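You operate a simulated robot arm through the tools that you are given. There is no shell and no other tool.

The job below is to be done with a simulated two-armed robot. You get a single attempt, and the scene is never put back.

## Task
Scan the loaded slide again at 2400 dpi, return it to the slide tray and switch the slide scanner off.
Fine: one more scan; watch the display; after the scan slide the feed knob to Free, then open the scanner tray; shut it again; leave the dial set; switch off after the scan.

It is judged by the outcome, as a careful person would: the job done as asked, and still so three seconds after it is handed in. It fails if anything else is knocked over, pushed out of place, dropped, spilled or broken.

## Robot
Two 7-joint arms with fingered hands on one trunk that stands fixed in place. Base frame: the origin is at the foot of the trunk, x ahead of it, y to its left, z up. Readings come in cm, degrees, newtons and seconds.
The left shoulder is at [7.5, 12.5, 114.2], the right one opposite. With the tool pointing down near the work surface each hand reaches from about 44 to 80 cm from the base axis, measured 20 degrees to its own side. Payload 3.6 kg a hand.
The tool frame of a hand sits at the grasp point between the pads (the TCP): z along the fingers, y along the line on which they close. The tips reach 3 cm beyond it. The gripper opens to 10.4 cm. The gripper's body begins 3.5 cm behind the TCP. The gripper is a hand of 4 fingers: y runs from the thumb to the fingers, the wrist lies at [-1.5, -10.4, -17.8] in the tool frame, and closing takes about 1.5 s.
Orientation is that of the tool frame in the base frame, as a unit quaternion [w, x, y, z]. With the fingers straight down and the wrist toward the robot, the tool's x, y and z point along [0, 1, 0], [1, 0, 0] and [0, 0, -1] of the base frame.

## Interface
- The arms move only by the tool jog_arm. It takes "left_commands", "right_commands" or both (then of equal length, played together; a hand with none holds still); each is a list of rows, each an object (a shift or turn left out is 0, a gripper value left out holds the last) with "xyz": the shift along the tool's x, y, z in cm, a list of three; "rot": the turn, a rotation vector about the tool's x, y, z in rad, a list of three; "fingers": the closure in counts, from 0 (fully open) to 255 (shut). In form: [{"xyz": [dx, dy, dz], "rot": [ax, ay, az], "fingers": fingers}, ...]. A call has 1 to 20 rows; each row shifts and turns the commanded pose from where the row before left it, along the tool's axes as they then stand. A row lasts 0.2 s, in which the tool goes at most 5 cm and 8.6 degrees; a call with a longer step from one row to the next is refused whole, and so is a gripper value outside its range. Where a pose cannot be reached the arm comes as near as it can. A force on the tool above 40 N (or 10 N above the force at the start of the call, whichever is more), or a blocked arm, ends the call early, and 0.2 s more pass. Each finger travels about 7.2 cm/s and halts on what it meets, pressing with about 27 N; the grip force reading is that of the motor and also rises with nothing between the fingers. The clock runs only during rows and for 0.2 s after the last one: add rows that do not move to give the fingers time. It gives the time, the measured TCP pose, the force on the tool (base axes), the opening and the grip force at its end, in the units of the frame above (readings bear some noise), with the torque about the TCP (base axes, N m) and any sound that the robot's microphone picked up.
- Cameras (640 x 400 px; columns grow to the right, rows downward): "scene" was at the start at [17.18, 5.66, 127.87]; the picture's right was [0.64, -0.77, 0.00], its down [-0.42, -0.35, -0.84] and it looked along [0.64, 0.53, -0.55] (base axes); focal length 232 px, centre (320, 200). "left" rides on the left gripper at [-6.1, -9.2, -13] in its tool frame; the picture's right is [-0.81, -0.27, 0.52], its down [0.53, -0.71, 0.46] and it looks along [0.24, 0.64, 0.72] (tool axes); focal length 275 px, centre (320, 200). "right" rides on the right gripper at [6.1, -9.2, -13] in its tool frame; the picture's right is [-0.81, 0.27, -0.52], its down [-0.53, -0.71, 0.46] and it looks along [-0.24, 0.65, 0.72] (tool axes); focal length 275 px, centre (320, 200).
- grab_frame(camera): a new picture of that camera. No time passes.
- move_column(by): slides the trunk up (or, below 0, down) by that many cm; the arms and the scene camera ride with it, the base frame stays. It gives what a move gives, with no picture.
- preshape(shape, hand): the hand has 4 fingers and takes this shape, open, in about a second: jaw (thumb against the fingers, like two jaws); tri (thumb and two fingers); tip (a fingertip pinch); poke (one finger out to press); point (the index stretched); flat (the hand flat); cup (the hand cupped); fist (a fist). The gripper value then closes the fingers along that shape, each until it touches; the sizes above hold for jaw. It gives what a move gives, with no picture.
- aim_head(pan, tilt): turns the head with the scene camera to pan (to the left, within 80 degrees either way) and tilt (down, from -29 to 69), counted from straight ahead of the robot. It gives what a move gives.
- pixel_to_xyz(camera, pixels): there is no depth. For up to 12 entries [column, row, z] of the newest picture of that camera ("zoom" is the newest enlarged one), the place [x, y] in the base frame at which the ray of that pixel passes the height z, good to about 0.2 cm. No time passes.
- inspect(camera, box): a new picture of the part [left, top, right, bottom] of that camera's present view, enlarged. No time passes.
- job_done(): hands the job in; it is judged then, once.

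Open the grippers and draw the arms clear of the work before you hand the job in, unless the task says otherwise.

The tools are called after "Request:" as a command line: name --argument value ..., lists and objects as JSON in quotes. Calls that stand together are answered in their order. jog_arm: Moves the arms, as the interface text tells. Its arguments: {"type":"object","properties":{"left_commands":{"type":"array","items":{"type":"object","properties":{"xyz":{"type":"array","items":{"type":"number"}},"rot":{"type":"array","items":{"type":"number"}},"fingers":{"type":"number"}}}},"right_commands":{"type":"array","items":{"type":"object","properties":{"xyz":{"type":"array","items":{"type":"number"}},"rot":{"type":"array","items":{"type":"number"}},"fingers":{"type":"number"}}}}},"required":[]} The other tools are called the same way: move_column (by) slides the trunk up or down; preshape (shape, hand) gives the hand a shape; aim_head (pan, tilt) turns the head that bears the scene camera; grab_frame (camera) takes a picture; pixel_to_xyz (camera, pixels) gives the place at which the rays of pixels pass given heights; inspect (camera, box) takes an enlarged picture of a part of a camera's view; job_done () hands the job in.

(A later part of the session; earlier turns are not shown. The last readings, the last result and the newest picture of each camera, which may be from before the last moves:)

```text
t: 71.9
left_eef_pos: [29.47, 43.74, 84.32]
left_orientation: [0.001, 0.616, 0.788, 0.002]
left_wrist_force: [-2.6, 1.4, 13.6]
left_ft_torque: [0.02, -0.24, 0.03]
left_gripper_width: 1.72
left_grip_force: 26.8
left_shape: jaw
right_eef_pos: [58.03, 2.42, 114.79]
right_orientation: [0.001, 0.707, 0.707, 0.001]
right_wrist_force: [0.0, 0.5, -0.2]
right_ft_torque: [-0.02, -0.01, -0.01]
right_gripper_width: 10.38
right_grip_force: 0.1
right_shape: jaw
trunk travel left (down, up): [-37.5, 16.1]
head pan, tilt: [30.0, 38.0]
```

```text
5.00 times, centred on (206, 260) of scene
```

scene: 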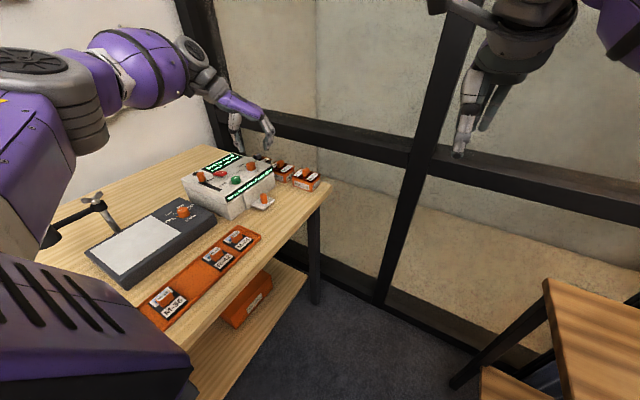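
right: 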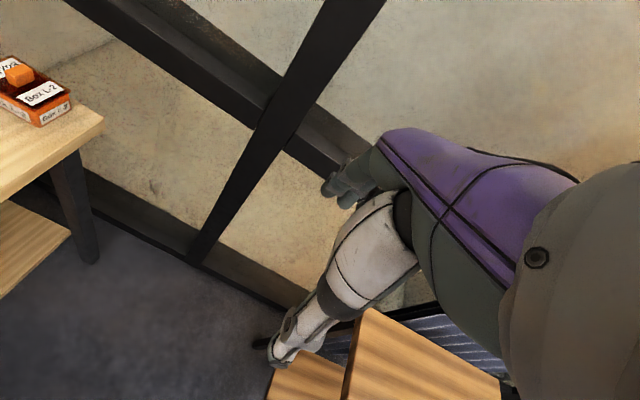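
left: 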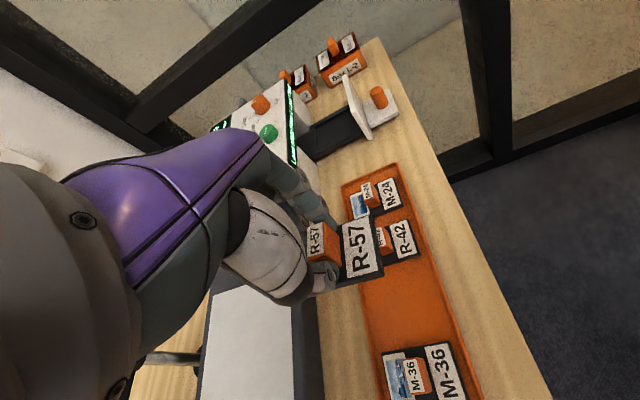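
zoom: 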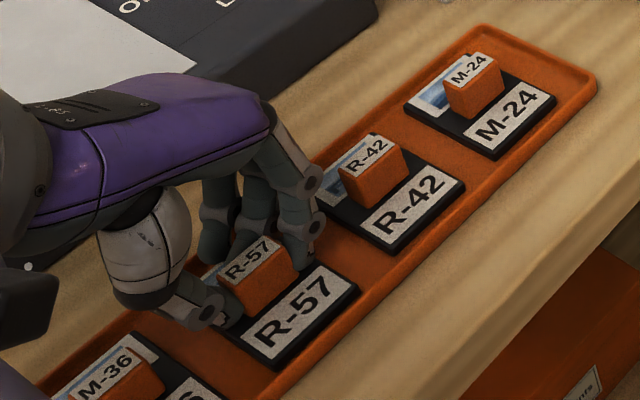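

Contact (13.6 N): the slide rests on the tray floor. I ease 0.15 cm up and open the fingers gradually.

Request:
jog_arm --left_commands '[{"xyz": [0, 0, -0.15]}, {"fingers": 225}, {"fingers": 205}, {"fingers": 185}, {"fingers": 165}, {"fingers": 145}, {}, {}]'

Request:
inspect --camera "scene" --box '[150, 220, 262, 300]'

Request:
inspect --camera "left" --box '[280, 160, 440, 300]'

```text
t: 73.7
left_eef_pos: [29.55, 43.88, 84.34]
left_orientation: [0.0, 0.616, 0.788, 0.001]
left_wrist_force: [1.0, 0.6, -0.5]
left_ft_torque: [-0.02, -0.01, 0.01]
left_gripper_width: 4.44
left_grip_force: 0.2
left_shape: jaw
right_eef_pos: [58.2, 2.51, 114.69]
right_orientation: [0.0, 0.707, 0.707, 0.002]
right_wrist_force: [-0.6, -0.6, 0.4]
right_ft_torque: [-0.04, 0.01, 0.01]
right_gripper_width: 10.37
right_grip_force: 0.0
right_shape: jaw
trunk travel left (down, up): [-37.5, 16.1]
head pan, tilt: [30.0, 38.0]
```

```text
5.00 times, centred on (206, 260) of scene
```

zoom: 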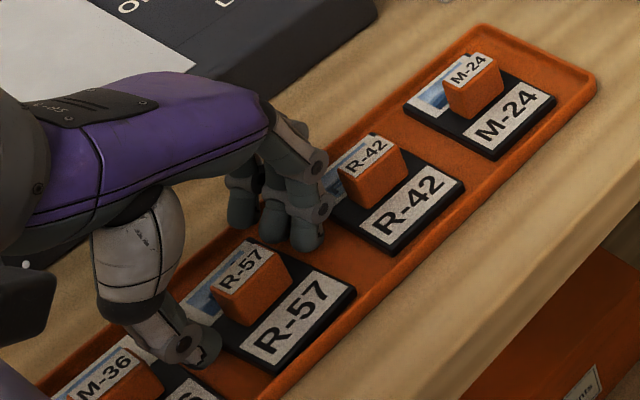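

```text
2.86 times, centred on (360, 230) of left
```

zoom: 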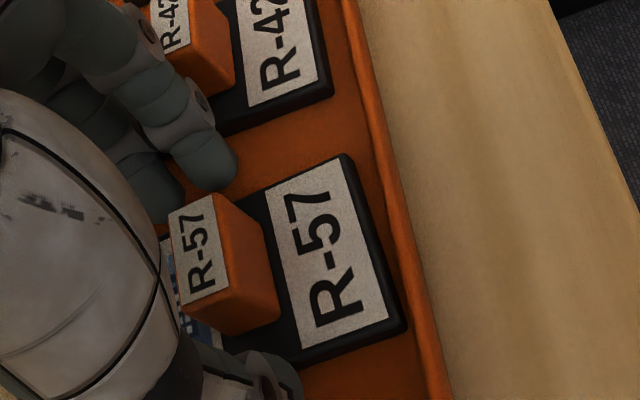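

The slide is released in the slot. I lift straight up and inspect its placement.

Request:
jog_arm --left_commands '[{"xyz": [0, 0, -1]}, {"xyz": [0, 0, -2]}, {"xyz": [0, 0, -4]}, {"xyz": [0, 0, -4]}, {"xyz": [0, 0, -3]}, {}]'

Request:
inspect --camera "scene" --box '[140, 220, 268, 330]'

Request:
pixel_to_xyz --camera "zoom" --pixels '[[256, 302, 80.8], [320, 240, 80.8], [190, 258, 80.8], [250, 190, 80.8], [188, 362, 80.8], [263, 293, 80.8], [380, 184, 80.8], [432, 136, 80.8]]'

Request:
inspect --camera "left" --box '[300, 180, 500, 380]'

```text
t: 75.1
left_eef_pos: [29.66, 43.79, 98.29]
left_orientation: [0.0, 0.616, 0.788, 0.0]
left_wrist_force: [-0.1, 0.4, -0.1]
left_ft_torque: [-0.01, 0.0, -0.02]
left_gripper_width: 4.42
left_grip_force: 0.1
left_shape: jaw
right_eef_pos: [58.08, 2.61, 114.63]
right_orientation: [0.001, 0.707, 0.707, 0.001]
right_wrist_force: [0.0, -0.3, 0.5]
right_ft_torque: [-0.01, 0.01, -0.01]
right_gripper_width: 10.35
right_grip_force: 0.1
right_shape: jaw
trunk travel left (down, up): [-37.5, 16.1]
head pan, tilt: [30.0, 38.0]
```

```text
3.64 times, centred on (204, 275) of scene
```

zoom: 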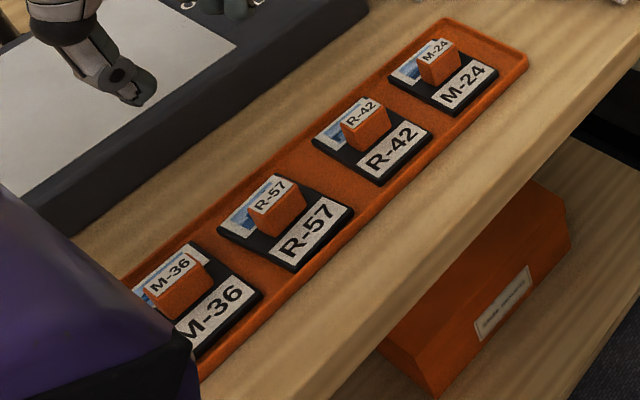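

```text
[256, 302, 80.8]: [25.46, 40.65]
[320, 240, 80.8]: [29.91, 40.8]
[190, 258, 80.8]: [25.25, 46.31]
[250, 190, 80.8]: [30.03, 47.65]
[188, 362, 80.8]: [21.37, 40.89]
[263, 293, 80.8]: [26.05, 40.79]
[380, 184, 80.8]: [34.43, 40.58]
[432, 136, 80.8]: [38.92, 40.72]
```

```text
2.00 times, centred on (400, 280) of left
```

zoom: 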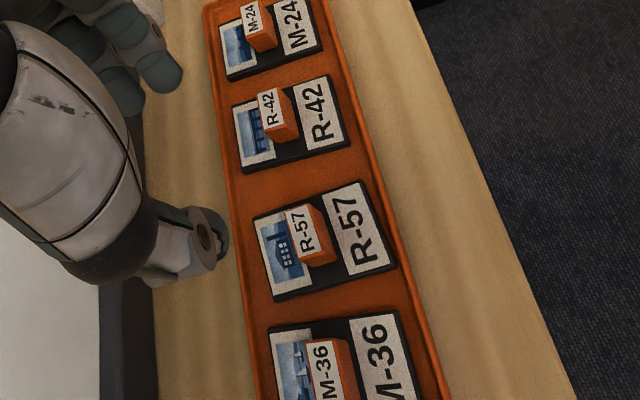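

R-57 lies in the empty place. I measure its yaw relative to neighbours to judge whether it needs straightening.

Request:
pixel_to_xyz --camera "zoom" --pixels '[[358, 183, 80.8], [397, 266, 80.8], [275, 301, 80.8], [253, 218, 80.8], [326, 77, 80.8], [349, 143, 80.8], [243, 172, 80.8], [234, 107, 80.8], [402, 312, 80.8], [270, 333, 80.8], [300, 206, 83.5], [325, 262, 83.5]]'

Request:
inspect --camera "scene" --box '[180, 250, 252, 300]'

Request:
pixel_to_xyz --camera "zoom" --pixels '[[10, 10, 80.8]]'

```text
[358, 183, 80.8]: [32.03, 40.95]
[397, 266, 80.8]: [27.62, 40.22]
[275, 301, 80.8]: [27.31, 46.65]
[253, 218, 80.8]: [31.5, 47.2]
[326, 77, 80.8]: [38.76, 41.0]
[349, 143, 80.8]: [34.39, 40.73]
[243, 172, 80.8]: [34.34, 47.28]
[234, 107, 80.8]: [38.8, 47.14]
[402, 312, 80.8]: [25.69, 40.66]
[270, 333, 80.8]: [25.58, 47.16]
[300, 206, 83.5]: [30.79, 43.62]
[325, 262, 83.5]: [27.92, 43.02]
```

```text
8.00 times, centred on (216, 275) of scene
```

zoom: 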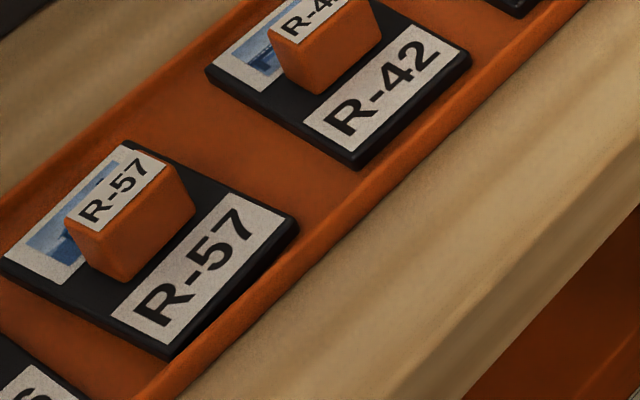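

```text
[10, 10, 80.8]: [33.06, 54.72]
```

R-57 lies flat in its place, about 5° off square and within half a centimetre of the slot centre, which is fine. Next I return to the open drawer's knob (58.7, 38) with the −45° yaw to shut the drawer.

Request:
jog_arm --left_commands '[{"rot": [0, 0, 0.122], "fingers": 165}, {"rot": [0, 0, 0.122]}, {"xyz": [-0.86, 4.16, -0.45]}, {"xyz": [-0.86, 4.16, -0.45]}, {"xyz": [-0.86, 4.16, -0.45]}, {"xyz": [-0.86, 4.16, -0.45]}, {"xyz": [-0.86, 4.16, -0.45]}, {"xyz": [-0.86, 4.16, -0.45]}, {"xyz": [-0.86, 4.16, -0.45]}, {"rot": [0, 0, 0.1309]}, {"rot": [0, 0, 0.1309]}, {"rot": [0, 0, 0.1309]}, {"rot": [0, 0, 0.1309]}, {"rot": [0, 0, 0.1309]}, {"rot": [0, 0, 0.1309]}, {}, {}]'

Request:
inspect --camera "left" --box '[300, 240, 460, 380]'

Request:
grab_frame --camera "scene"

```text
t: 78.7
left_eef_pos: [58.64, 37.75, 101.65]
left_orientation: [0.0, 0.924, 0.382, -0.001]
left_wrist_force: [-0.4, -1.1, -0.4]
left_ft_torque: [-0.03, 0.01, 0.0]
left_gripper_width: 3.69
left_grip_force: 0.2
left_shape: jaw
right_eef_pos: [58.22, 2.5, 114.77]
right_orientation: [0.0, 0.708, 0.707, 0.0]
right_wrist_force: [-0.7, 0.6, 0.1]
right_ft_torque: [-0.03, -0.01, 0.0]
right_gripper_width: 10.34
right_grip_force: 0.0
right_shape: jaw
trunk travel left (down, up): [-37.5, 16.1]
head pan, tilt: [30.0, 38.0]
```

```text
2.86 times, centred on (380, 310) of left
```

zoom: 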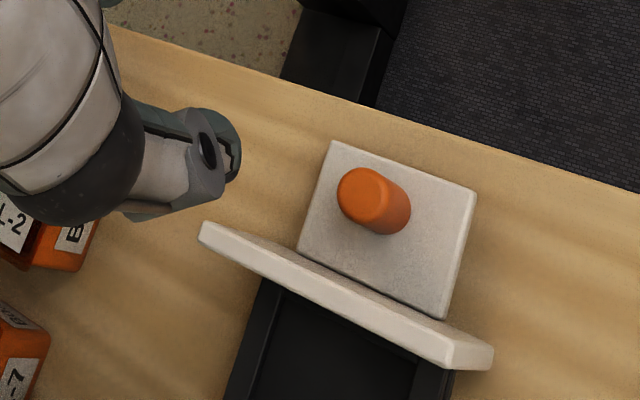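

```text
taken
```

scene: 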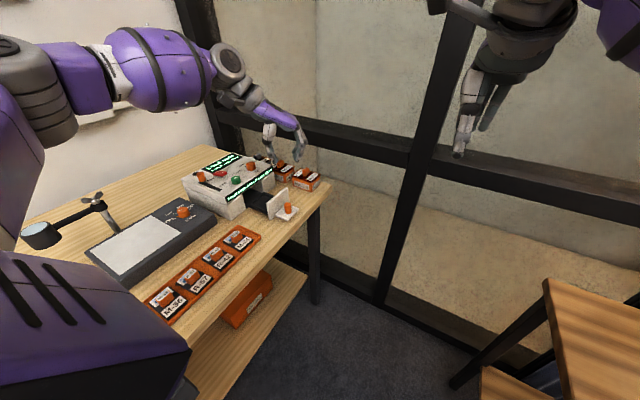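

I check the knob's actual position with the pixel tool: zoom (364,194) at z=84.3.

Request:
pixel_to_xyz --camera "zoom" --pixels '[[364, 194, 84.3], [364, 194, 83.8], [378, 205, 83], [335, 142, 81.2], [475, 192, 81.2], [300, 248, 81.2], [445, 318, 81.2], [205, 225, 87], [490, 350, 87]]'

Request:
inspect --camera "scene" --box '[250, 175, 314, 225]'

Request:
pixel_to_xyz --camera "zoom" --pixels '[[320, 200, 84.3], [320, 200, 81.2]]'

```text
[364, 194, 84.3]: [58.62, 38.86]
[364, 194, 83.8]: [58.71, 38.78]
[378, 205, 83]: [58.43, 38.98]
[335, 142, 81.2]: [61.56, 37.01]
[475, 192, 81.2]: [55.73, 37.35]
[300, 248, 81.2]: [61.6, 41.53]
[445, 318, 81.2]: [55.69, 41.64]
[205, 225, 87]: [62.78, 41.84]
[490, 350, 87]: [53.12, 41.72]
```

```text
8.00 times, centred on (282, 200) of scene
```

zoom: 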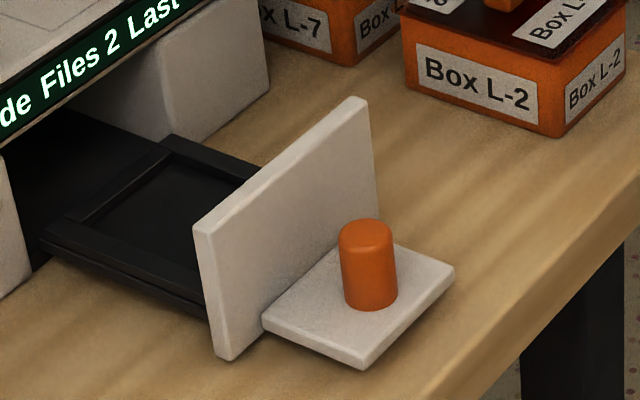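

```text
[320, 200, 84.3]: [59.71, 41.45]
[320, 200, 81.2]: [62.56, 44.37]
```

The knob stands at (58.7, 38.8). I shift to the same relative position as before and lower around it.

Request:
jog_arm --left_commands '[{"xyz": [0.53, -0.39, 1]}, {"xyz": [0, 0, 3.5]}, {"xyz": [0, 0, 3.5]}, {"xyz": [0, 0, 3.5]}, {"xyz": [0, 0, 1]}, {}, {}]'

Request:
inspect --camera "left" --box '[260, 200, 440, 340]'

Request:
inspect --camera "scene" --box '[240, 155, 320, 225]'

```text
t: 80.3
left_eef_pos: [58.7, 38.39, 89.03]
left_orientation: [0.0, 0.924, 0.383, 0.001]
left_wrist_force: [-0.3, -0.1, -0.5]
left_ft_torque: [0.05, -0.02, -0.01]
left_gripper_width: 3.69
left_grip_force: 0.1
left_shape: jaw
right_eef_pos: [58.04, 2.49, 114.7]
right_orientation: [0.0, 0.707, 0.707, 0.0]
right_wrist_force: [-0.8, 0.5, 0.8]
right_ft_torque: [0.0, 0.0, 0.03]
right_gripper_width: 10.35
right_grip_force: 0.0
right_shape: jaw
trunk travel left (down, up): [-37.5, 16.1]
head pan, tilt: [30.0, 38.0]
```

```text
2.86 times, centred on (350, 270) of left
```

zoom: 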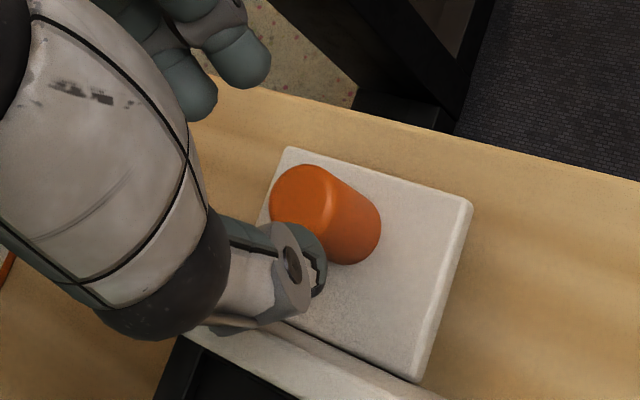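

```text
5.71 times, centred on (280, 190) of scene
```

zoom: 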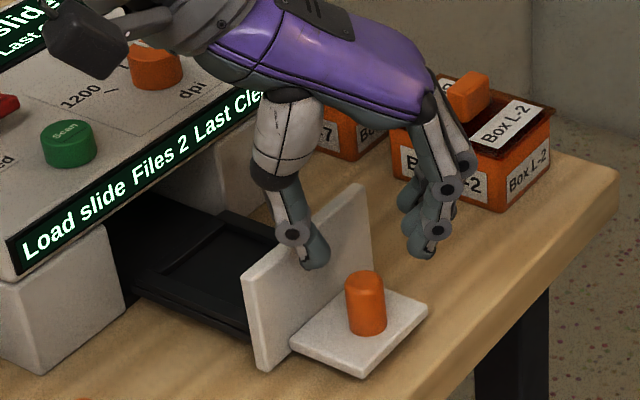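

The view matches the first approach. I lower the rest and close on the knob.

Request:
jog_arm --left_commands '[{"xyz": [0, 0, 1]}, {"xyz": [0, 0, 1]}, {"xyz": [0, 0, 1]}, {"xyz": [0, 0, 0.65]}, {}, {"fingers": 185}, {"fingers": 210}, {"fingers": 235}, {"fingers": 255}, {}, {}, {}]'

Request:
inspect --camera "scene" --box '[240, 155, 320, 225]'

Request:
inspect --camera "left" --box '[260, 200, 440, 340]'

```text
t: 82.9
left_eef_pos: [58.66, 38.39, 85.5]
left_orientation: [0.0, 0.924, 0.382, 0.0]
left_wrist_force: [-8.7, 6.8, -0.4]
left_ft_torque: [0.15, 0.23, -0.01]
left_gripper_width: 0.79
left_grip_force: 27.1
left_shape: jaw
right_eef_pos: [58.11, 2.71, 114.81]
right_orientation: [0.001, 0.706, 0.708, 0.0]
right_wrist_force: [-0.1, -0.4, -0.1]
right_ft_torque: [0.01, -0.01, 0.02]
right_gripper_width: 10.38
right_grip_force: 0.1
right_shape: jaw
trunk travel left (down, up): [-37.5, 16.1]
head pan, tilt: [30.0, 38.0]
```

```text
5.71 times, centred on (280, 190) of scene
```

zoom: 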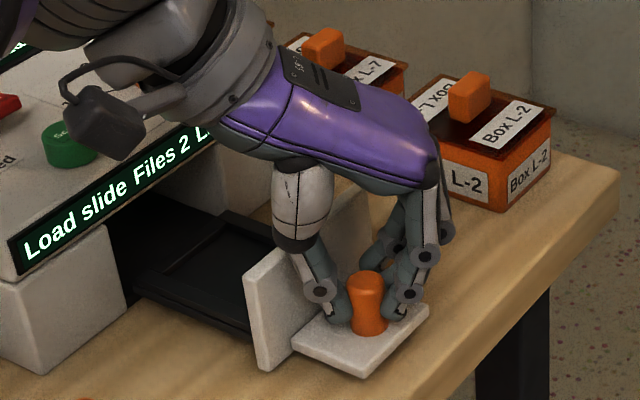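

```text
2.86 times, centred on (350, 270) of left
```

zoom: 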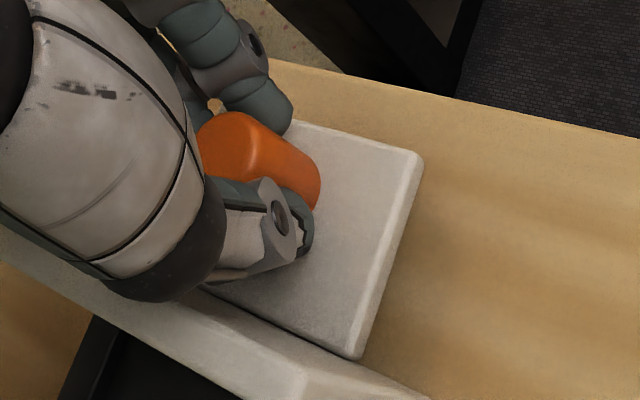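

Gripped. I push the drawer in along +y, most of the way first.

Request:
jog_arm --left_commands '[{"xyz": [0.7, -0.7, 0]}, {"xyz": [0.7, -0.7, 0]}, {"xyz": [0.7, -0.7, 0]}, {"xyz": [0.7, -0.7, 0]}, {"xyz": [0.7, -0.7, 0]}, {"xyz": [0.7, -0.7, 0]}, {"xyz": [0.7, -0.7, 0]}, {"xyz": [0.7, -0.7, 0]}, {}]'

Request:
inspect --camera "scene" --box '[220, 150, 300, 220]'

```text
t: 84.9
left_eef_pos: [58.59, 46.38, 85.47]
left_orientation: [0.001, 0.924, 0.383, 0.001]
left_wrist_force: [-7.0, 1.1, 1.4]
left_ft_torque: [-0.01, 0.18, -0.03]
left_gripper_width: 0.77
left_grip_force: 27.3
left_shape: jaw
right_eef_pos: [57.97, 2.54, 114.72]
right_orientation: [0.001, 0.707, 0.707, 0.002]
right_wrist_force: [-0.3, -0.9, 0.9]
right_ft_torque: [0.0, -0.01, 0.02]
right_gripper_width: 10.39
right_grip_force: 0.0
right_shape: jaw
trunk travel left (down, up): [-37.5, 16.1]
head pan, tilt: [30.0, 38.0]
```

```text
5.71 times, centred on (260, 185) of scene
```

zoom: 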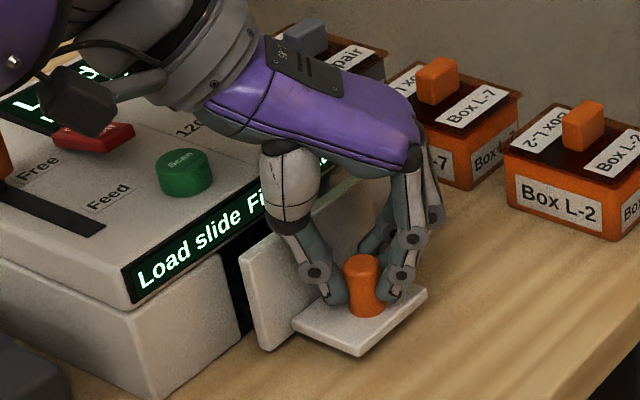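

About 1.5 cm remain. I push in small steps until the drawer seats.

Request:
jog_arm --left_commands '[{"xyz": [0.2, -0.2, 0]}, {"xyz": [0.2, -0.2, 0]}, {"xyz": [0.2, -0.2, 0]}, {"xyz": [0.15, -0.15, 0]}, {}]'

Request:
inspect --camera "scene" --box '[220, 150, 300, 220]'

```text
t: 86.1
left_eef_pos: [58.51, 47.39, 85.42]
left_orientation: [0.0, 0.924, 0.383, 0.001]
left_wrist_force: [-2.1, 1.2, 4.1]
left_ft_torque: [0.01, 0.04, -0.04]
left_gripper_width: 0.74
left_grip_force: 26.6
left_shape: jaw
right_eef_pos: [58.18, 2.61, 114.74]
right_orientation: [0.001, 0.707, 0.707, 0.001]
right_wrist_force: [-0.1, 0.2, -0.1]
right_ft_torque: [-0.01, 0.0, -0.03]
right_gripper_width: 10.35
right_grip_force: 0.0
right_shape: jaw
trunk travel left (down, up): [-37.5, 16.1]
head pan, tilt: [30.0, 38.0]
```

```text
5.71 times, centred on (260, 185) of scene
```

zoom: 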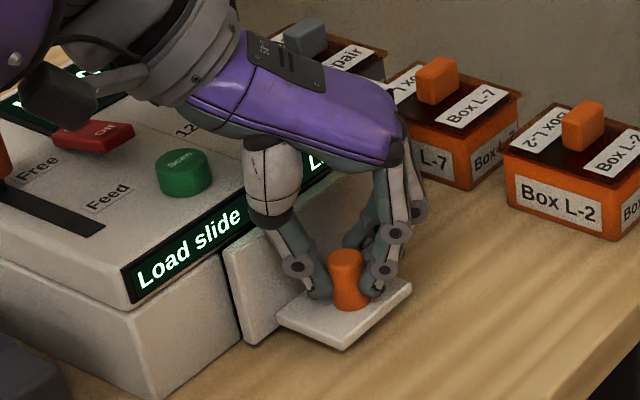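

A small gap remains. I keep pushing in 0.1–0.15 cm steps.

Request:
jog_arm --left_commands '[{"xyz": [0.1, -0.1, 0]}, {"xyz": [0.1, -0.1, 0]}, {"xyz": [0.1, -0.1, 0]}, {"xyz": [0.1, -0.1, 0]}, {}]'

Request:
inspect --camera "scene" --box '[220, 150, 300, 220]'

```text
t: 87.3
left_eef_pos: [58.65, 47.81, 85.3]
left_orientation: [-0.001, 0.924, 0.382, 0.0]
left_wrist_force: [-7.3, -2.8, 3.9]
left_ft_torque: [-0.07, 0.15, 0.04]
left_gripper_width: 0.8
left_grip_force: 26.8
left_shape: jaw
right_eef_pos: [57.95, 2.49, 114.72]
right_orientation: [0.0, 0.707, 0.707, 0.0]
right_wrist_force: [1.2, -0.2, 0.6]
right_ft_torque: [0.02, -0.03, -0.01]
right_gripper_width: 10.37
right_grip_force: 0.1
right_shape: jaw
trunk travel left (down, up): [-37.5, 16.1]
head pan, tilt: [30.0, 38.0]
```

```text
5.71 times, centred on (260, 185) of scene
```

zoom: 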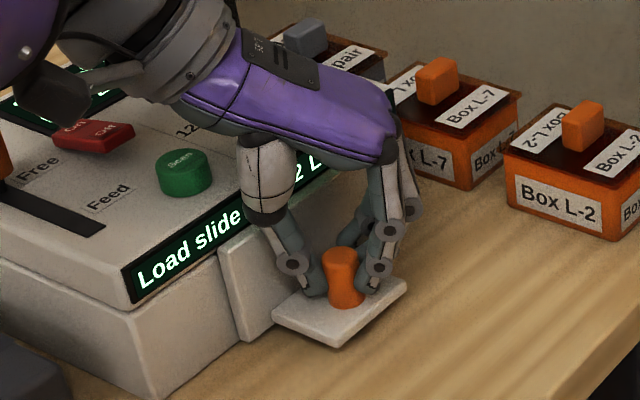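

The plate corner is back at its original image position (272,318). I press a touch more to confirm it is seated.

Request:
jog_arm --left_commands '[{"xyz": [0.1, -0.1, 0]}, {"xyz": [0.1, -0.1, 0]}, {}]'

Request:
inspect --camera "scene" --box '[225, 150, 305, 220]'

```text
t: 88.1
left_eef_pos: [58.59, 48.19, 85.38]
left_orientation: [0.0, 0.924, 0.382, 0.0]
left_wrist_force: [-9.8, -10.5, -0.1]
left_ft_torque: [-0.3, 0.13, -0.09]
left_gripper_width: 0.73
left_grip_force: 27.3
left_shape: jaw
right_eef_pos: [58.01, 2.36, 114.87]
right_orientation: [0.001, 0.707, 0.707, 0.001]
right_wrist_force: [1.0, -0.2, 0.5]
right_ft_torque: [0.05, 0.03, 0.01]
right_gripper_width: 10.35
right_grip_force: 0.0
right_shape: jaw
trunk travel left (down, up): [-37.5, 16.1]
head pan, tilt: [30.0, 38.0]
```

```text
5.71 times, centred on (265, 185) of scene
```

zoom: 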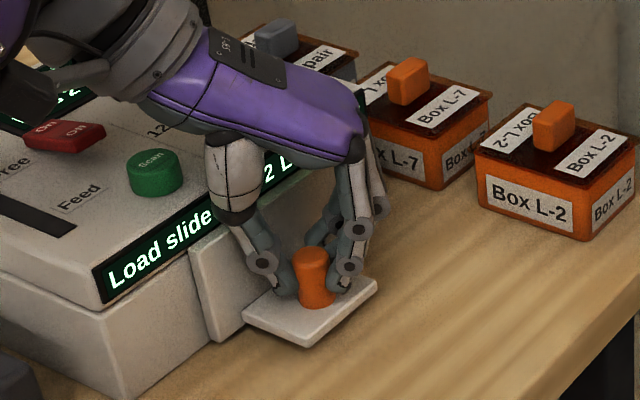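

Seated with −10.5 N. I open in place (no pulling back) and lift off.

Request:
jog_arm --left_commands '[{"fingers": 225}, {"fingers": 195}, {"fingers": 165}, {}, {}, {"xyz": [-0.15, 0.15, -1.5]}, {"xyz": [0, 0, -3]}, {"xyz": [0, 0, -4]}, {"xyz": [0, 0, -4]}, {"xyz": [0, 0, -4]}, {}]'

Request:
inspect --camera "scene" --box '[180, 140, 308, 220]'

Request:
inspect --camera "scene" --box '[225, 160, 305, 220]'

```text
t: 90.5
left_eef_pos: [58.83, 48.26, 101.82]
left_orientation: [-0.001, 0.924, 0.382, 0.0]
left_wrist_force: [-0.2, 0.3, -0.6]
left_ft_torque: [0.0, -0.01, 0.01]
left_gripper_width: 3.67
left_grip_force: 0.1
left_shape: jaw
right_eef_pos: [58.12, 2.63, 114.66]
right_orientation: [0.0, 0.706, 0.708, 0.0]
right_wrist_force: [-1.0, -0.5, 0.1]
right_ft_torque: [0.0, 0.0, -0.02]
right_gripper_width: 10.37
right_grip_force: 0.2
right_shape: jaw
trunk travel left (down, up): [-37.5, 16.1]
head pan, tilt: [30.0, 38.0]
```

```text
5.00 times, centred on (244, 180) of scene
```

zoom: 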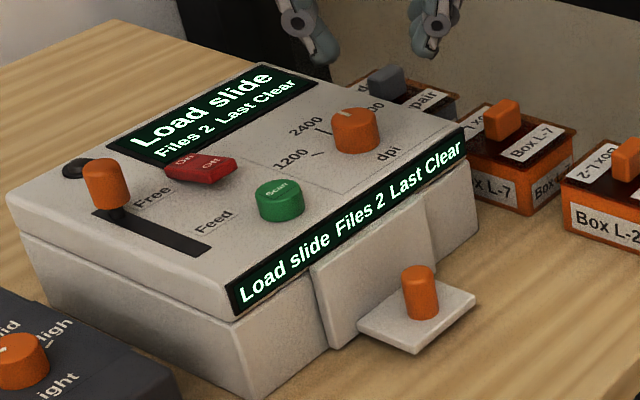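

```text
6.67 times, centred on (265, 190) of scene
```

zoom: 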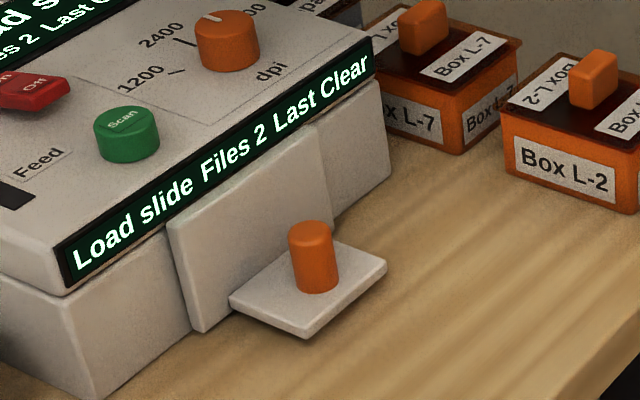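

The drawer is shut, the dial still at 2400, feed at Free. Last is the rocker: its Off end (front, about (55.1, 59.7)) stands raised. I take the poke shape and fly above it with +60° yaw so the thumb stays away from the On side.

Request:
preshape --hand "left" --shape "poke"

Request:
jog_arm --left_commands '[{"xyz": [1.67, -3.8, -0.5]}, {"xyz": [1.67, -3.8, 0]}, {"xyz": [1.67, -3.8, 0]}, {"rot": [0, 0, -0.131]}, {"rot": [0, 0, -0.131]}, {"rot": [0, 0, -0.131]}, {"rot": [0, 0, -0.131]}, {"rot": [0, 0, -0.131]}, {"rot": [0, 0, -0.131]}, {"rot": [0, 0, -0.131]}, {"rot": [0, 0, -0.131]}, {"rot": [0, 0, -0.131]}, {"rot": [0, 0, -0.131]}, {"rot": [0, 0, -0.131]}, {"rot": [0, 0, -0.131]}, {"rot": [0, 0, -0.131]}, {"rot": [0, 0, -0.131]}, {}, {}]'

Request:
inspect --camera "left" --box '[260, 160, 460, 360]'

Request:
inspect --camera "scene" --box '[170, 100, 266, 200]'

```text
t: 91.4
left_eef_pos: [58.77, 48.12, 101.85]
left_orientation: [0.0, 0.924, 0.383, 0.001]
left_wrist_force: [-0.1, -0.7, -0.2]
left_ft_torque: [-0.02, 0.0, -0.04]
left_gripper_width: 0.0
left_grip_force: 0.0
left_shape: poke
right_eef_pos: [58.11, 2.58, 114.68]
right_orientation: [0.0, 0.707, 0.707, 0.001]
right_wrist_force: [-0.2, 0.4, -0.6]
right_ft_torque: [-0.02, -0.02, 0.0]
right_gripper_width: 10.35
right_grip_force: 0.0
right_shape: jaw
trunk travel left (down, up): [-37.5, 16.1]
head pan, tilt: [30.0, 38.0]
```

```text
t: 95.4
left_eef_pos: [54.67, 54.81, 102.39]
left_orientation: [0.0, 0.257, 0.966, 0.0]
left_wrist_force: [0.5, -0.6, -0.2]
left_ft_torque: [0.03, 0.0, 0.01]
left_gripper_width: 0.01
left_grip_force: 0.1
left_shape: poke
left hand out of reach, approached as far as the arm can: row 2, 3
right_eef_pos: [58.11, 2.53, 114.71]
right_orientation: [0.0, 0.707, 0.708, 0.001]
right_wrist_force: [-0.9, -0.2, 0.0]
right_ft_torque: [-0.02, 0.04, 0.0]
right_gripper_width: 10.35
right_grip_force: 0.0
right_shape: jaw
trunk travel left (down, up): [-37.5, 16.1]
head pan, tilt: [30.0, 38.0]
```

```text
2.00 times, centred on (360, 260) of left
```

zoom: 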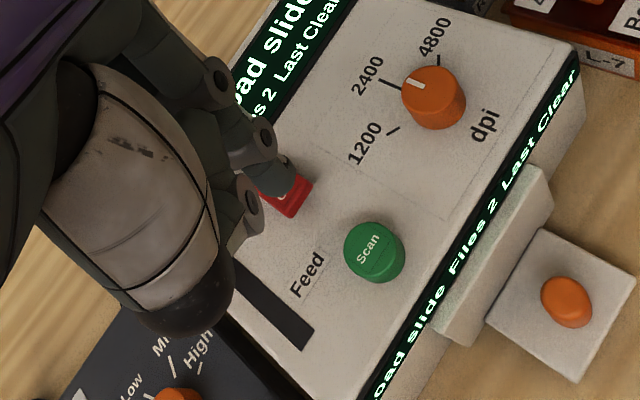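

```text
4.00 times, centred on (218, 150) of scene
```

zoom: 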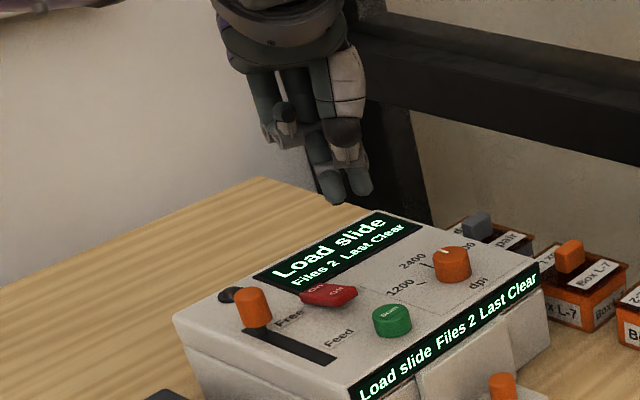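

The −45° move was cut short by reach, but now at yaw +60° the hand is at (54.7, 54.8, 102.4). I move the remaining ~5 cm towards the rocker and check.

Request:
jog_arm --left_commands '[{"xyz": [1.4, 2.1, 0]}, {"xyz": [1.4, 2.1, 0]}, {}, {}]'

Request:
inspect --camera "left" --box '[260, 160, 420, 320]'

Request:
inspect --camera "scene" --box '[180, 110, 260, 200]'

```text
t: 96.4
left_eef_pos: [54.31, 59.76, 102.4]
left_orientation: [0.0, 0.258, 0.966, 0.0]
left_wrist_force: [-0.2, 0.0, -0.3]
left_ft_torque: [-0.01, 0.02, 0.03]
left_gripper_width: 0.0
left_grip_force: 0.1
left_shape: poke
right_eef_pos: [58.26, 2.53, 114.67]
right_orientation: [0.0, 0.707, 0.708, 0.001]
right_wrist_force: [-0.3, -0.2, 0.0]
right_ft_torque: [0.02, 0.01, 0.01]
right_gripper_width: 10.37
right_grip_force: 0.0
right_shape: jaw
trunk travel left (down, up): [-37.5, 16.1]
head pan, tilt: [30.0, 38.0]
```

```text
2.50 times, centred on (340, 240) of left
```

zoom: 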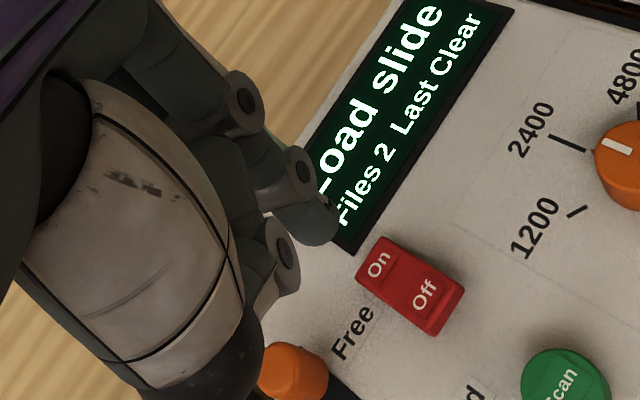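

```text
4.44 times, centred on (220, 155) of scene
```

zoom: 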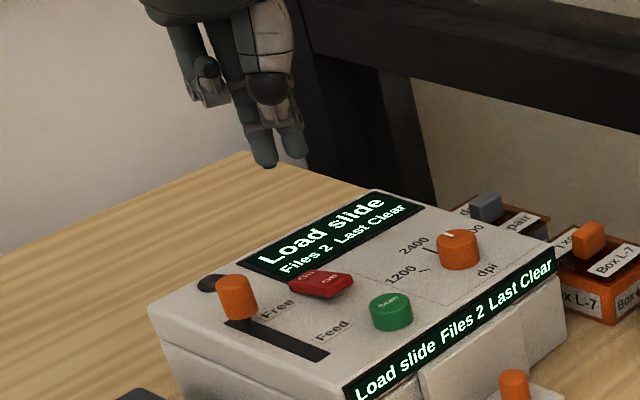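

The index tip's line falls on the "Off" label (433,303 in the zoom). I lower to about 1.5 cm above it and check clearances.

Request:
jog_arm --left_commands '[{"xyz": [0, 0, 2.5]}, {"xyz": [0, 0, 2.5]}, {"xyz": [0, 0, 1.8]}, {}, {}]'

Request:
inspect --camera "left" --box '[260, 180, 420, 320]'

Request:
inspect --camera "scene" --box '[180, 130, 260, 190]'

```text
t: 97.6
left_eef_pos: [54.22, 59.79, 95.58]
left_orientation: [0.0, 0.258, 0.966, 0.0]
left_wrist_force: [-0.2, 0.2, -0.4]
left_ft_torque: [0.0, 0.0, -0.04]
left_gripper_width: 0.0
left_grip_force: 0.1
left_shape: poke
right_eef_pos: [58.09, 2.56, 114.69]
right_orientation: [0.0, 0.707, 0.707, 0.0]
right_wrist_force: [0.1, 0.5, -0.3]
right_ft_torque: [0.01, 0.01, 0.0]
right_gripper_width: 10.37
right_grip_force: 0.1
right_shape: jaw
trunk travel left (down, up): [-37.5, 16.1]
head pan, tilt: [30.0, 38.0]
```

```text
2.86 times, centred on (340, 250) of left
```

zoom: 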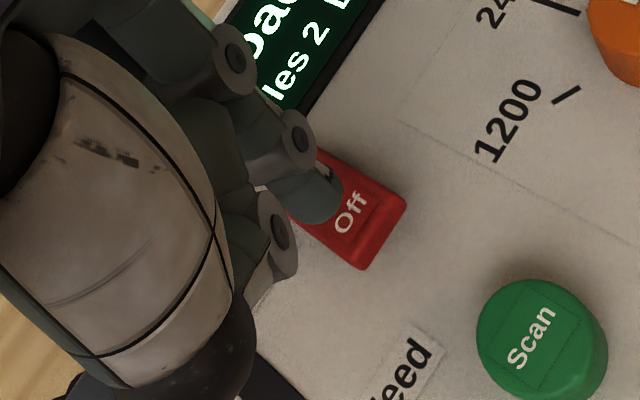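

```text
6.67 times, centred on (220, 160) of scene
```

zoom: 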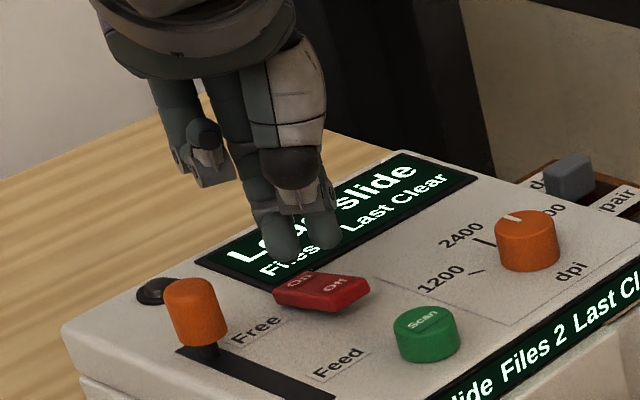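

Two tips appear in the scene view, at zoom (280,258) and (325,247). I triangulate both against the tip seen by the left camera (322,205) before pressing.

Request:
pixel_to_xyz --camera "zoom" --pixels '[[280, 258, 91.5], [280, 258, 94.5], [325, 247, 91.5], [325, 247, 94.5], [275, 290, 90.5], [322, 312, 90.5], [370, 287, 90.5]]'

Request:
inspect --camera "left" --box '[280, 200, 400, 300]'

Request:
pixel_to_xyz --camera "left" --pixels '[[340.7, 251, 91.5], [340.7, 251, 94.5], [333, 259, 92.5]]'

```text
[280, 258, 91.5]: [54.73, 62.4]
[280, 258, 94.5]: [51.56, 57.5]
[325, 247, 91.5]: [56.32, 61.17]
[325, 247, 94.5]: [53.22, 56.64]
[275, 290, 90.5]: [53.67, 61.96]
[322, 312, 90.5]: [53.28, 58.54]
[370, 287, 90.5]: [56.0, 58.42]
```

```text
4.00 times, centred on (340, 250) of left
```

zoom: 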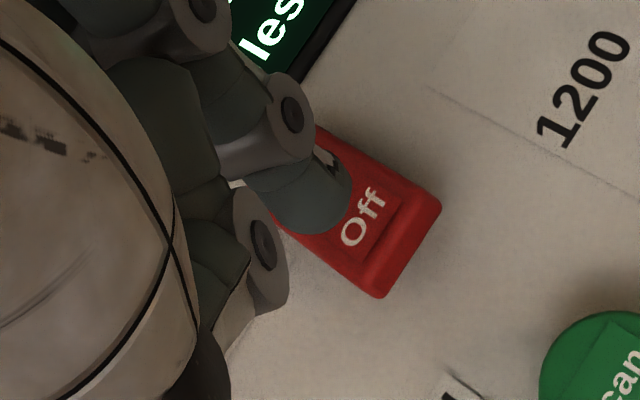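

```text
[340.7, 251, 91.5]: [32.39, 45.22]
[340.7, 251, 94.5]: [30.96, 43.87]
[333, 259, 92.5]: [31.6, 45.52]
```

The plain left picture was stale, so I query on the newest enlargement: fingertip end at (333,215), plus the Off end corners.

Request:
pixel_to_xyz --camera "zoom" --pixels '[[333, 215, 91.5], [333, 215, 94.5], [260, 300, 91.5], [260, 300, 94.5], [440, 205, 90.8], [380, 297, 90.8], [362, 217, 90.8], [322, 128, 90.5]]'

```text
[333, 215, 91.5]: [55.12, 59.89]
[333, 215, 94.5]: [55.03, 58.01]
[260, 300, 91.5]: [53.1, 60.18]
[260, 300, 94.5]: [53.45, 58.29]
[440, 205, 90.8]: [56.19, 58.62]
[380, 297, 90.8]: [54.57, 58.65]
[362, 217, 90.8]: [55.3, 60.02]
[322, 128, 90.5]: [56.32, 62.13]
```

The pressing tip is at (54.95, 59.0, 92.95) and the other tip is off the rocker at x≈53.1. I shift 0.5 cm in +y and approach the Off end.

Request:
jog_arm --left_commands '[{"xyz": [0.12, 0.5, 0.5]}, {"xyz": [0, 0, 0.4]}, {}, {}]'

Request:
inspect --camera "left" --box '[280, 200, 400, 300]'

Request:
inspect --camera "scene" --box '[190, 140, 254, 190]'

```text
t: 98.6
left_eef_pos: [54.49, 60.41, 94.71]
left_orientation: [0.0, 0.258, 0.966, 0.0]
left_wrist_force: [-0.3, 0.2, -0.5]
left_ft_torque: [0.0, -0.03, 0.0]
left_gripper_width: 0.0
left_grip_force: 0.1
left_shape: poke
right_eef_pos: [58.11, 2.49, 114.64]
right_orientation: [0.001, 0.707, 0.707, 0.0]
right_wrist_force: [0.2, -0.9, 0.6]
right_ft_torque: [-0.03, 0.01, 0.02]
right_gripper_width: 10.35
right_grip_force: 0.0
right_shape: jaw
trunk travel left (down, up): [-37.5, 16.1]
head pan, tilt: [30.0, 38.0]
```

```text
4.00 times, centred on (340, 250) of left
```

zoom: 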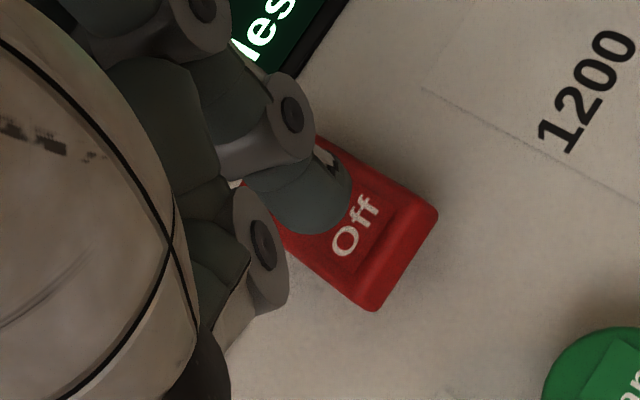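

```text
8.00 times, centred on (222, 165) of scene
```

zoom: 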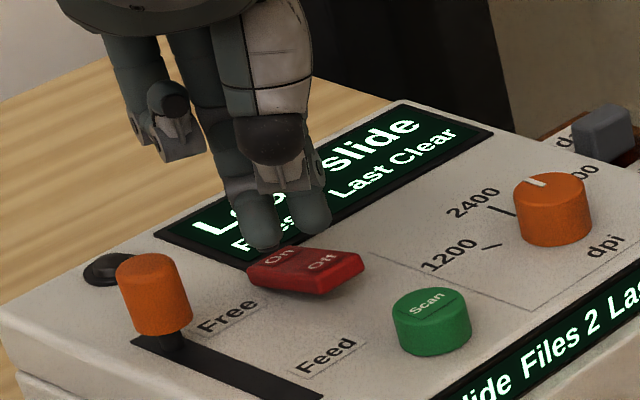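

The tip line falls on the Off half. I press down in small steps, watching for the click.

Request:
jog_arm --left_commands '[{"xyz": [0, 0, 0.2]}, {"xyz": [0, 0, 0.2]}, {"xyz": [0, 0, 0.2]}, {"xyz": [0, 0, 0.2]}, {}]'

Request:
inspect --camera "scene" --box '[190, 140, 254, 190]'

```text
t: 99.8
left_eef_pos: [54.54, 60.38, 94.05]
left_orientation: [0.0, 0.257, 0.966, 0.0]
left_wrist_force: [0.5, 0.1, -0.1]
left_ft_torque: [-0.01, 0.03, 0.0]
left_gripper_width: 0.0
left_grip_force: 0.0
left_shape: poke
right_eef_pos: [58.09, 2.52, 114.84]
right_orientation: [0.001, 0.707, 0.708, 0.0]
right_wrist_force: [-0.2, 0.3, -0.1]
right_ft_torque: [-0.03, -0.01, 0.02]
right_gripper_width: 10.37
right_grip_force: 0.1
right_shape: jaw
trunk travel left (down, up): [-37.5, 16.1]
head pan, tilt: [30.0, 38.0]
```

```text
8.00 times, centred on (222, 165) of scene
```

zoom: 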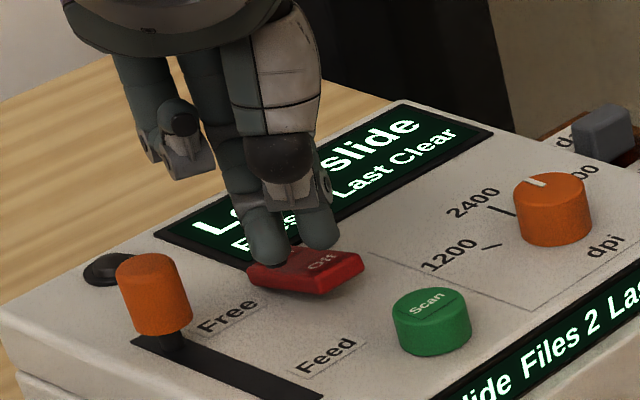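

My triangulation of both tips shows the second extended finger (tool ≈(0.98, 0.3, 2.92)) is slightly lower and would land near the On half. I lift, and shift so that this lower fingertip comes over the Off end instead.

Request:
jog_arm --left_commands '[{"xyz": [0, 0, -2]}, {"xyz": [-1.93, -0.74, 0]}, {}, {}]'

Request:
inspect --camera "scene" --box '[190, 140, 254, 190]'

Request:
inspect --camera "left" --box '[280, 180, 420, 300]'

```text
t: 100.8
left_eef_pos: [55.91, 58.64, 96.01]
left_orientation: [0.0, 0.258, 0.966, 0.001]
left_wrist_force: [0.1, -0.2, -0.9]
left_ft_torque: [0.01, -0.01, 0.02]
left_gripper_width: 0.01
left_grip_force: 0.0
left_shape: poke
right_eef_pos: [58.08, 2.5, 114.75]
right_orientation: [0.0, 0.707, 0.707, 0.0]
right_wrist_force: [-1.3, 0.5, -0.3]
right_ft_torque: [0.02, 0.01, 0.02]
right_gripper_width: 10.38
right_grip_force: 0.1
right_shape: jaw
trunk travel left (down, up): [-37.5, 16.1]
head pan, tilt: [30.0, 38.0]
```

```text
8.00 times, centred on (222, 165) of scene
```

zoom: 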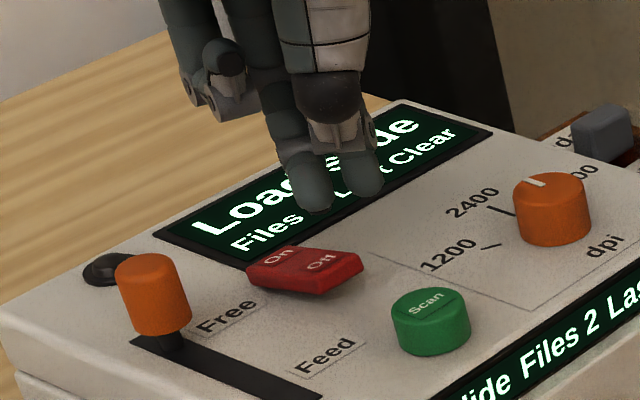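

```text
3.33 times, centred on (350, 240) of left
```

zoom: 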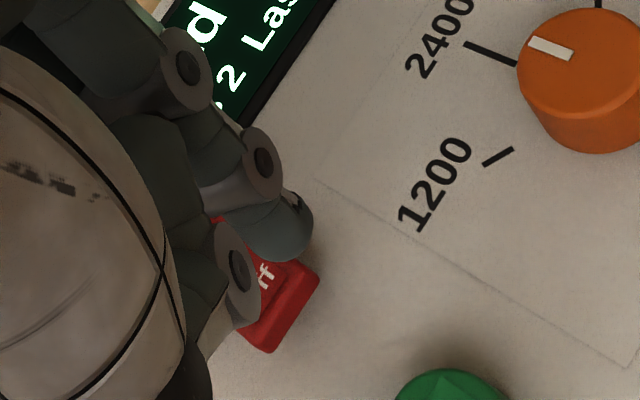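

The lower fingertip (318,208) is above the Off label. I press down, finishing in small steps.

Request:
jog_arm --left_commands '[{"xyz": [0, 0, 0.8]}, {"xyz": [0, 0, 0.6]}, {"xyz": [0, 0, 0.2]}, {"xyz": [0, 0, 0.2]}, {}]'

Request:
inspect --camera "scene" --box '[190, 140, 254, 190]'

```text
t: 102.0
left_eef_pos: [55.75, 58.65, 94.21]
left_orientation: [-0.001, 0.258, 0.966, 0.0]
left_wrist_force: [0.1, 0.6, 0.4]
left_ft_torque: [0.0, -0.01, 0.02]
left_gripper_width: 0.0
left_grip_force: 0.0
left_shape: poke
right_eef_pos: [58.11, 2.45, 114.61]
right_orientation: [0.001, 0.707, 0.707, 0.001]
right_wrist_force: [0.7, -1.7, -0.8]
right_ft_torque: [0.02, -0.02, 0.03]
right_gripper_width: 10.38
right_grip_force: 0.1
right_shape: jaw
trunk travel left (down, up): [-37.5, 16.1]
head pan, tilt: [30.0, 38.0]
```

```text
8.00 times, centred on (222, 165) of scene
```

zoom: 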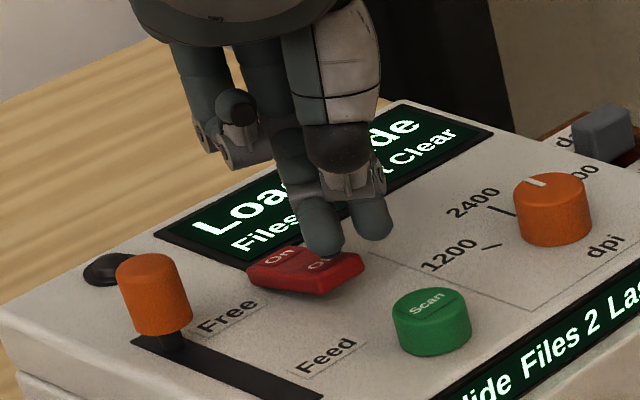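

The tip is just above the Off label. I continue with small steps.

Request:
jog_arm --left_commands '[{"xyz": [0, 0, 0.15]}, {"xyz": [0, 0, 0.15]}, {"xyz": [0, 0, 0.15]}, {"xyz": [0, 0, 0.15]}, {}]'

Request:
inspect --camera "scene" --box '[190, 140, 254, 190]'

```text
t: 103.2
left_eef_pos: [55.78, 58.67, 93.63]
left_orientation: [0.0, 0.258, 0.966, 0.0]
left_wrist_force: [0.7, 0.5, 0.9]
left_ft_torque: [0.03, 0.01, 0.0]
left_gripper_width: 0.0
left_grip_force: 0.0
left_shape: poke
right_eef_pos: [58.08, 2.42, 114.7]
right_orientation: [0.0, 0.708, 0.707, 0.001]
right_wrist_force: [-0.4, 1.0, 0.0]
right_ft_torque: [0.03, -0.02, -0.03]
right_gripper_width: 10.37
right_grip_force: 0.1
right_shape: jaw
trunk travel left (down, up): [-37.5, 16.1]
head pan, tilt: [30.0, 38.0]
```

```text
8.00 times, centred on (222, 165) of scene
```

zoom: 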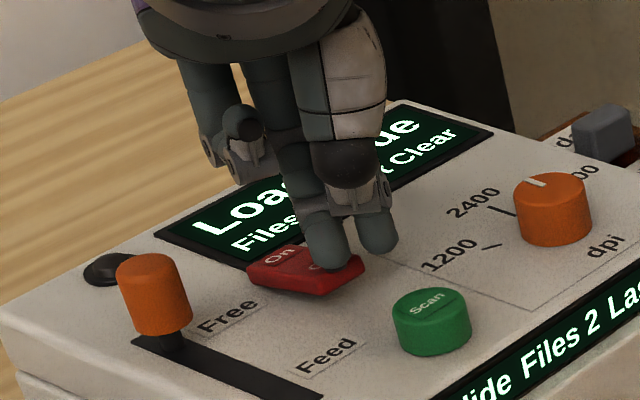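

Still only about 1 N. I keep pressing in 0.15 cm steps.

Request:
jog_arm --left_commands '[{"xyz": [0, 0, 0.15]}, {"xyz": [0, 0, 0.15]}, {"xyz": [0, 0, 0.15]}, {}]'

Request:
inspect --camera "scene" --box '[190, 140, 254, 190]'

```text
t: 104.2
left_eef_pos: [55.73, 58.73, 93.21]
left_orientation: [0.0, 0.258, 0.966, 0.0]
left_wrist_force: [-0.3, -0.1, -0.4]
left_ft_torque: [-0.02, -0.01, 0.0]
left_gripper_width: 0.0
left_grip_force: 0.1
left_shape: poke
right_eef_pos: [58.08, 2.42, 114.66]
right_orientation: [0.0, 0.708, 0.707, 0.0]
right_wrist_force: [-0.4, -0.3, -0.2]
right_ft_torque: [0.03, 0.04, 0.0]
right_gripper_width: 10.37
right_grip_force: 0.0
right_shape: jaw
trunk travel left (down, up): [-37.5, 16.1]
head pan, tilt: [30.0, 38.0]
```

```text
8.00 times, centred on (222, 165) of scene
```

zoom: 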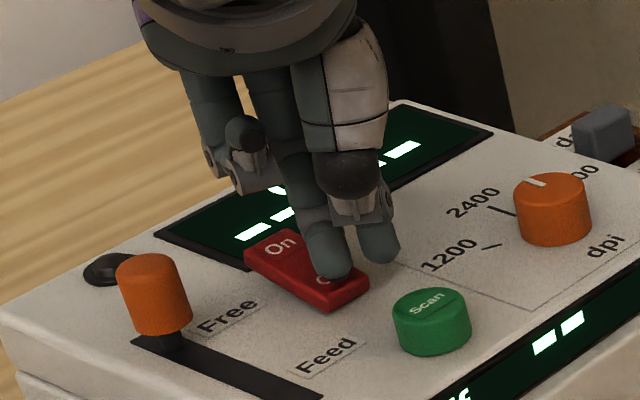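

The rocker flipped (On end now up) and the display changed. I lift off and look.

Request:
jog_arm --left_commands '[{"xyz": [0, 0, -1]}, {"xyz": [0, 0, -3]}, {"xyz": [0, 0, -4]}, {"xyz": [0, 0, -3]}, {}]'

Request:
inspect --camera "scene" --box '[180, 140, 308, 220]'

```text
t: 105.4
left_eef_pos: [55.73, 58.57, 104.21]
left_orientation: [0.0, 0.258, 0.966, 0.0]
left_wrist_force: [-0.7, -0.6, 0.8]
left_ft_torque: [-0.01, 0.0, -0.02]
left_gripper_width: 0.01
left_grip_force: 0.1
left_shape: poke
right_eef_pos: [58.08, 2.49, 114.63]
right_orientation: [0.001, 0.707, 0.707, 0.0]
right_wrist_force: [0.1, -0.1, 0.3]
right_ft_torque: [0.02, 0.02, 0.01]
right_gripper_width: 10.37
right_grip_force: 0.1
right_shape: jaw
trunk travel left (down, up): [-37.5, 16.1]
head pan, tilt: [30.0, 38.0]
```

```text
5.00 times, centred on (244, 180) of scene
```

zoom: 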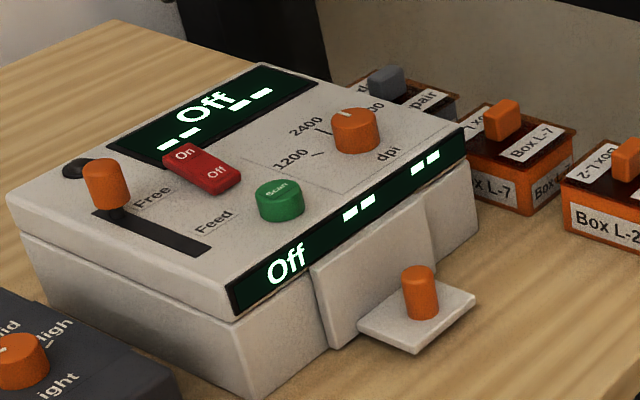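

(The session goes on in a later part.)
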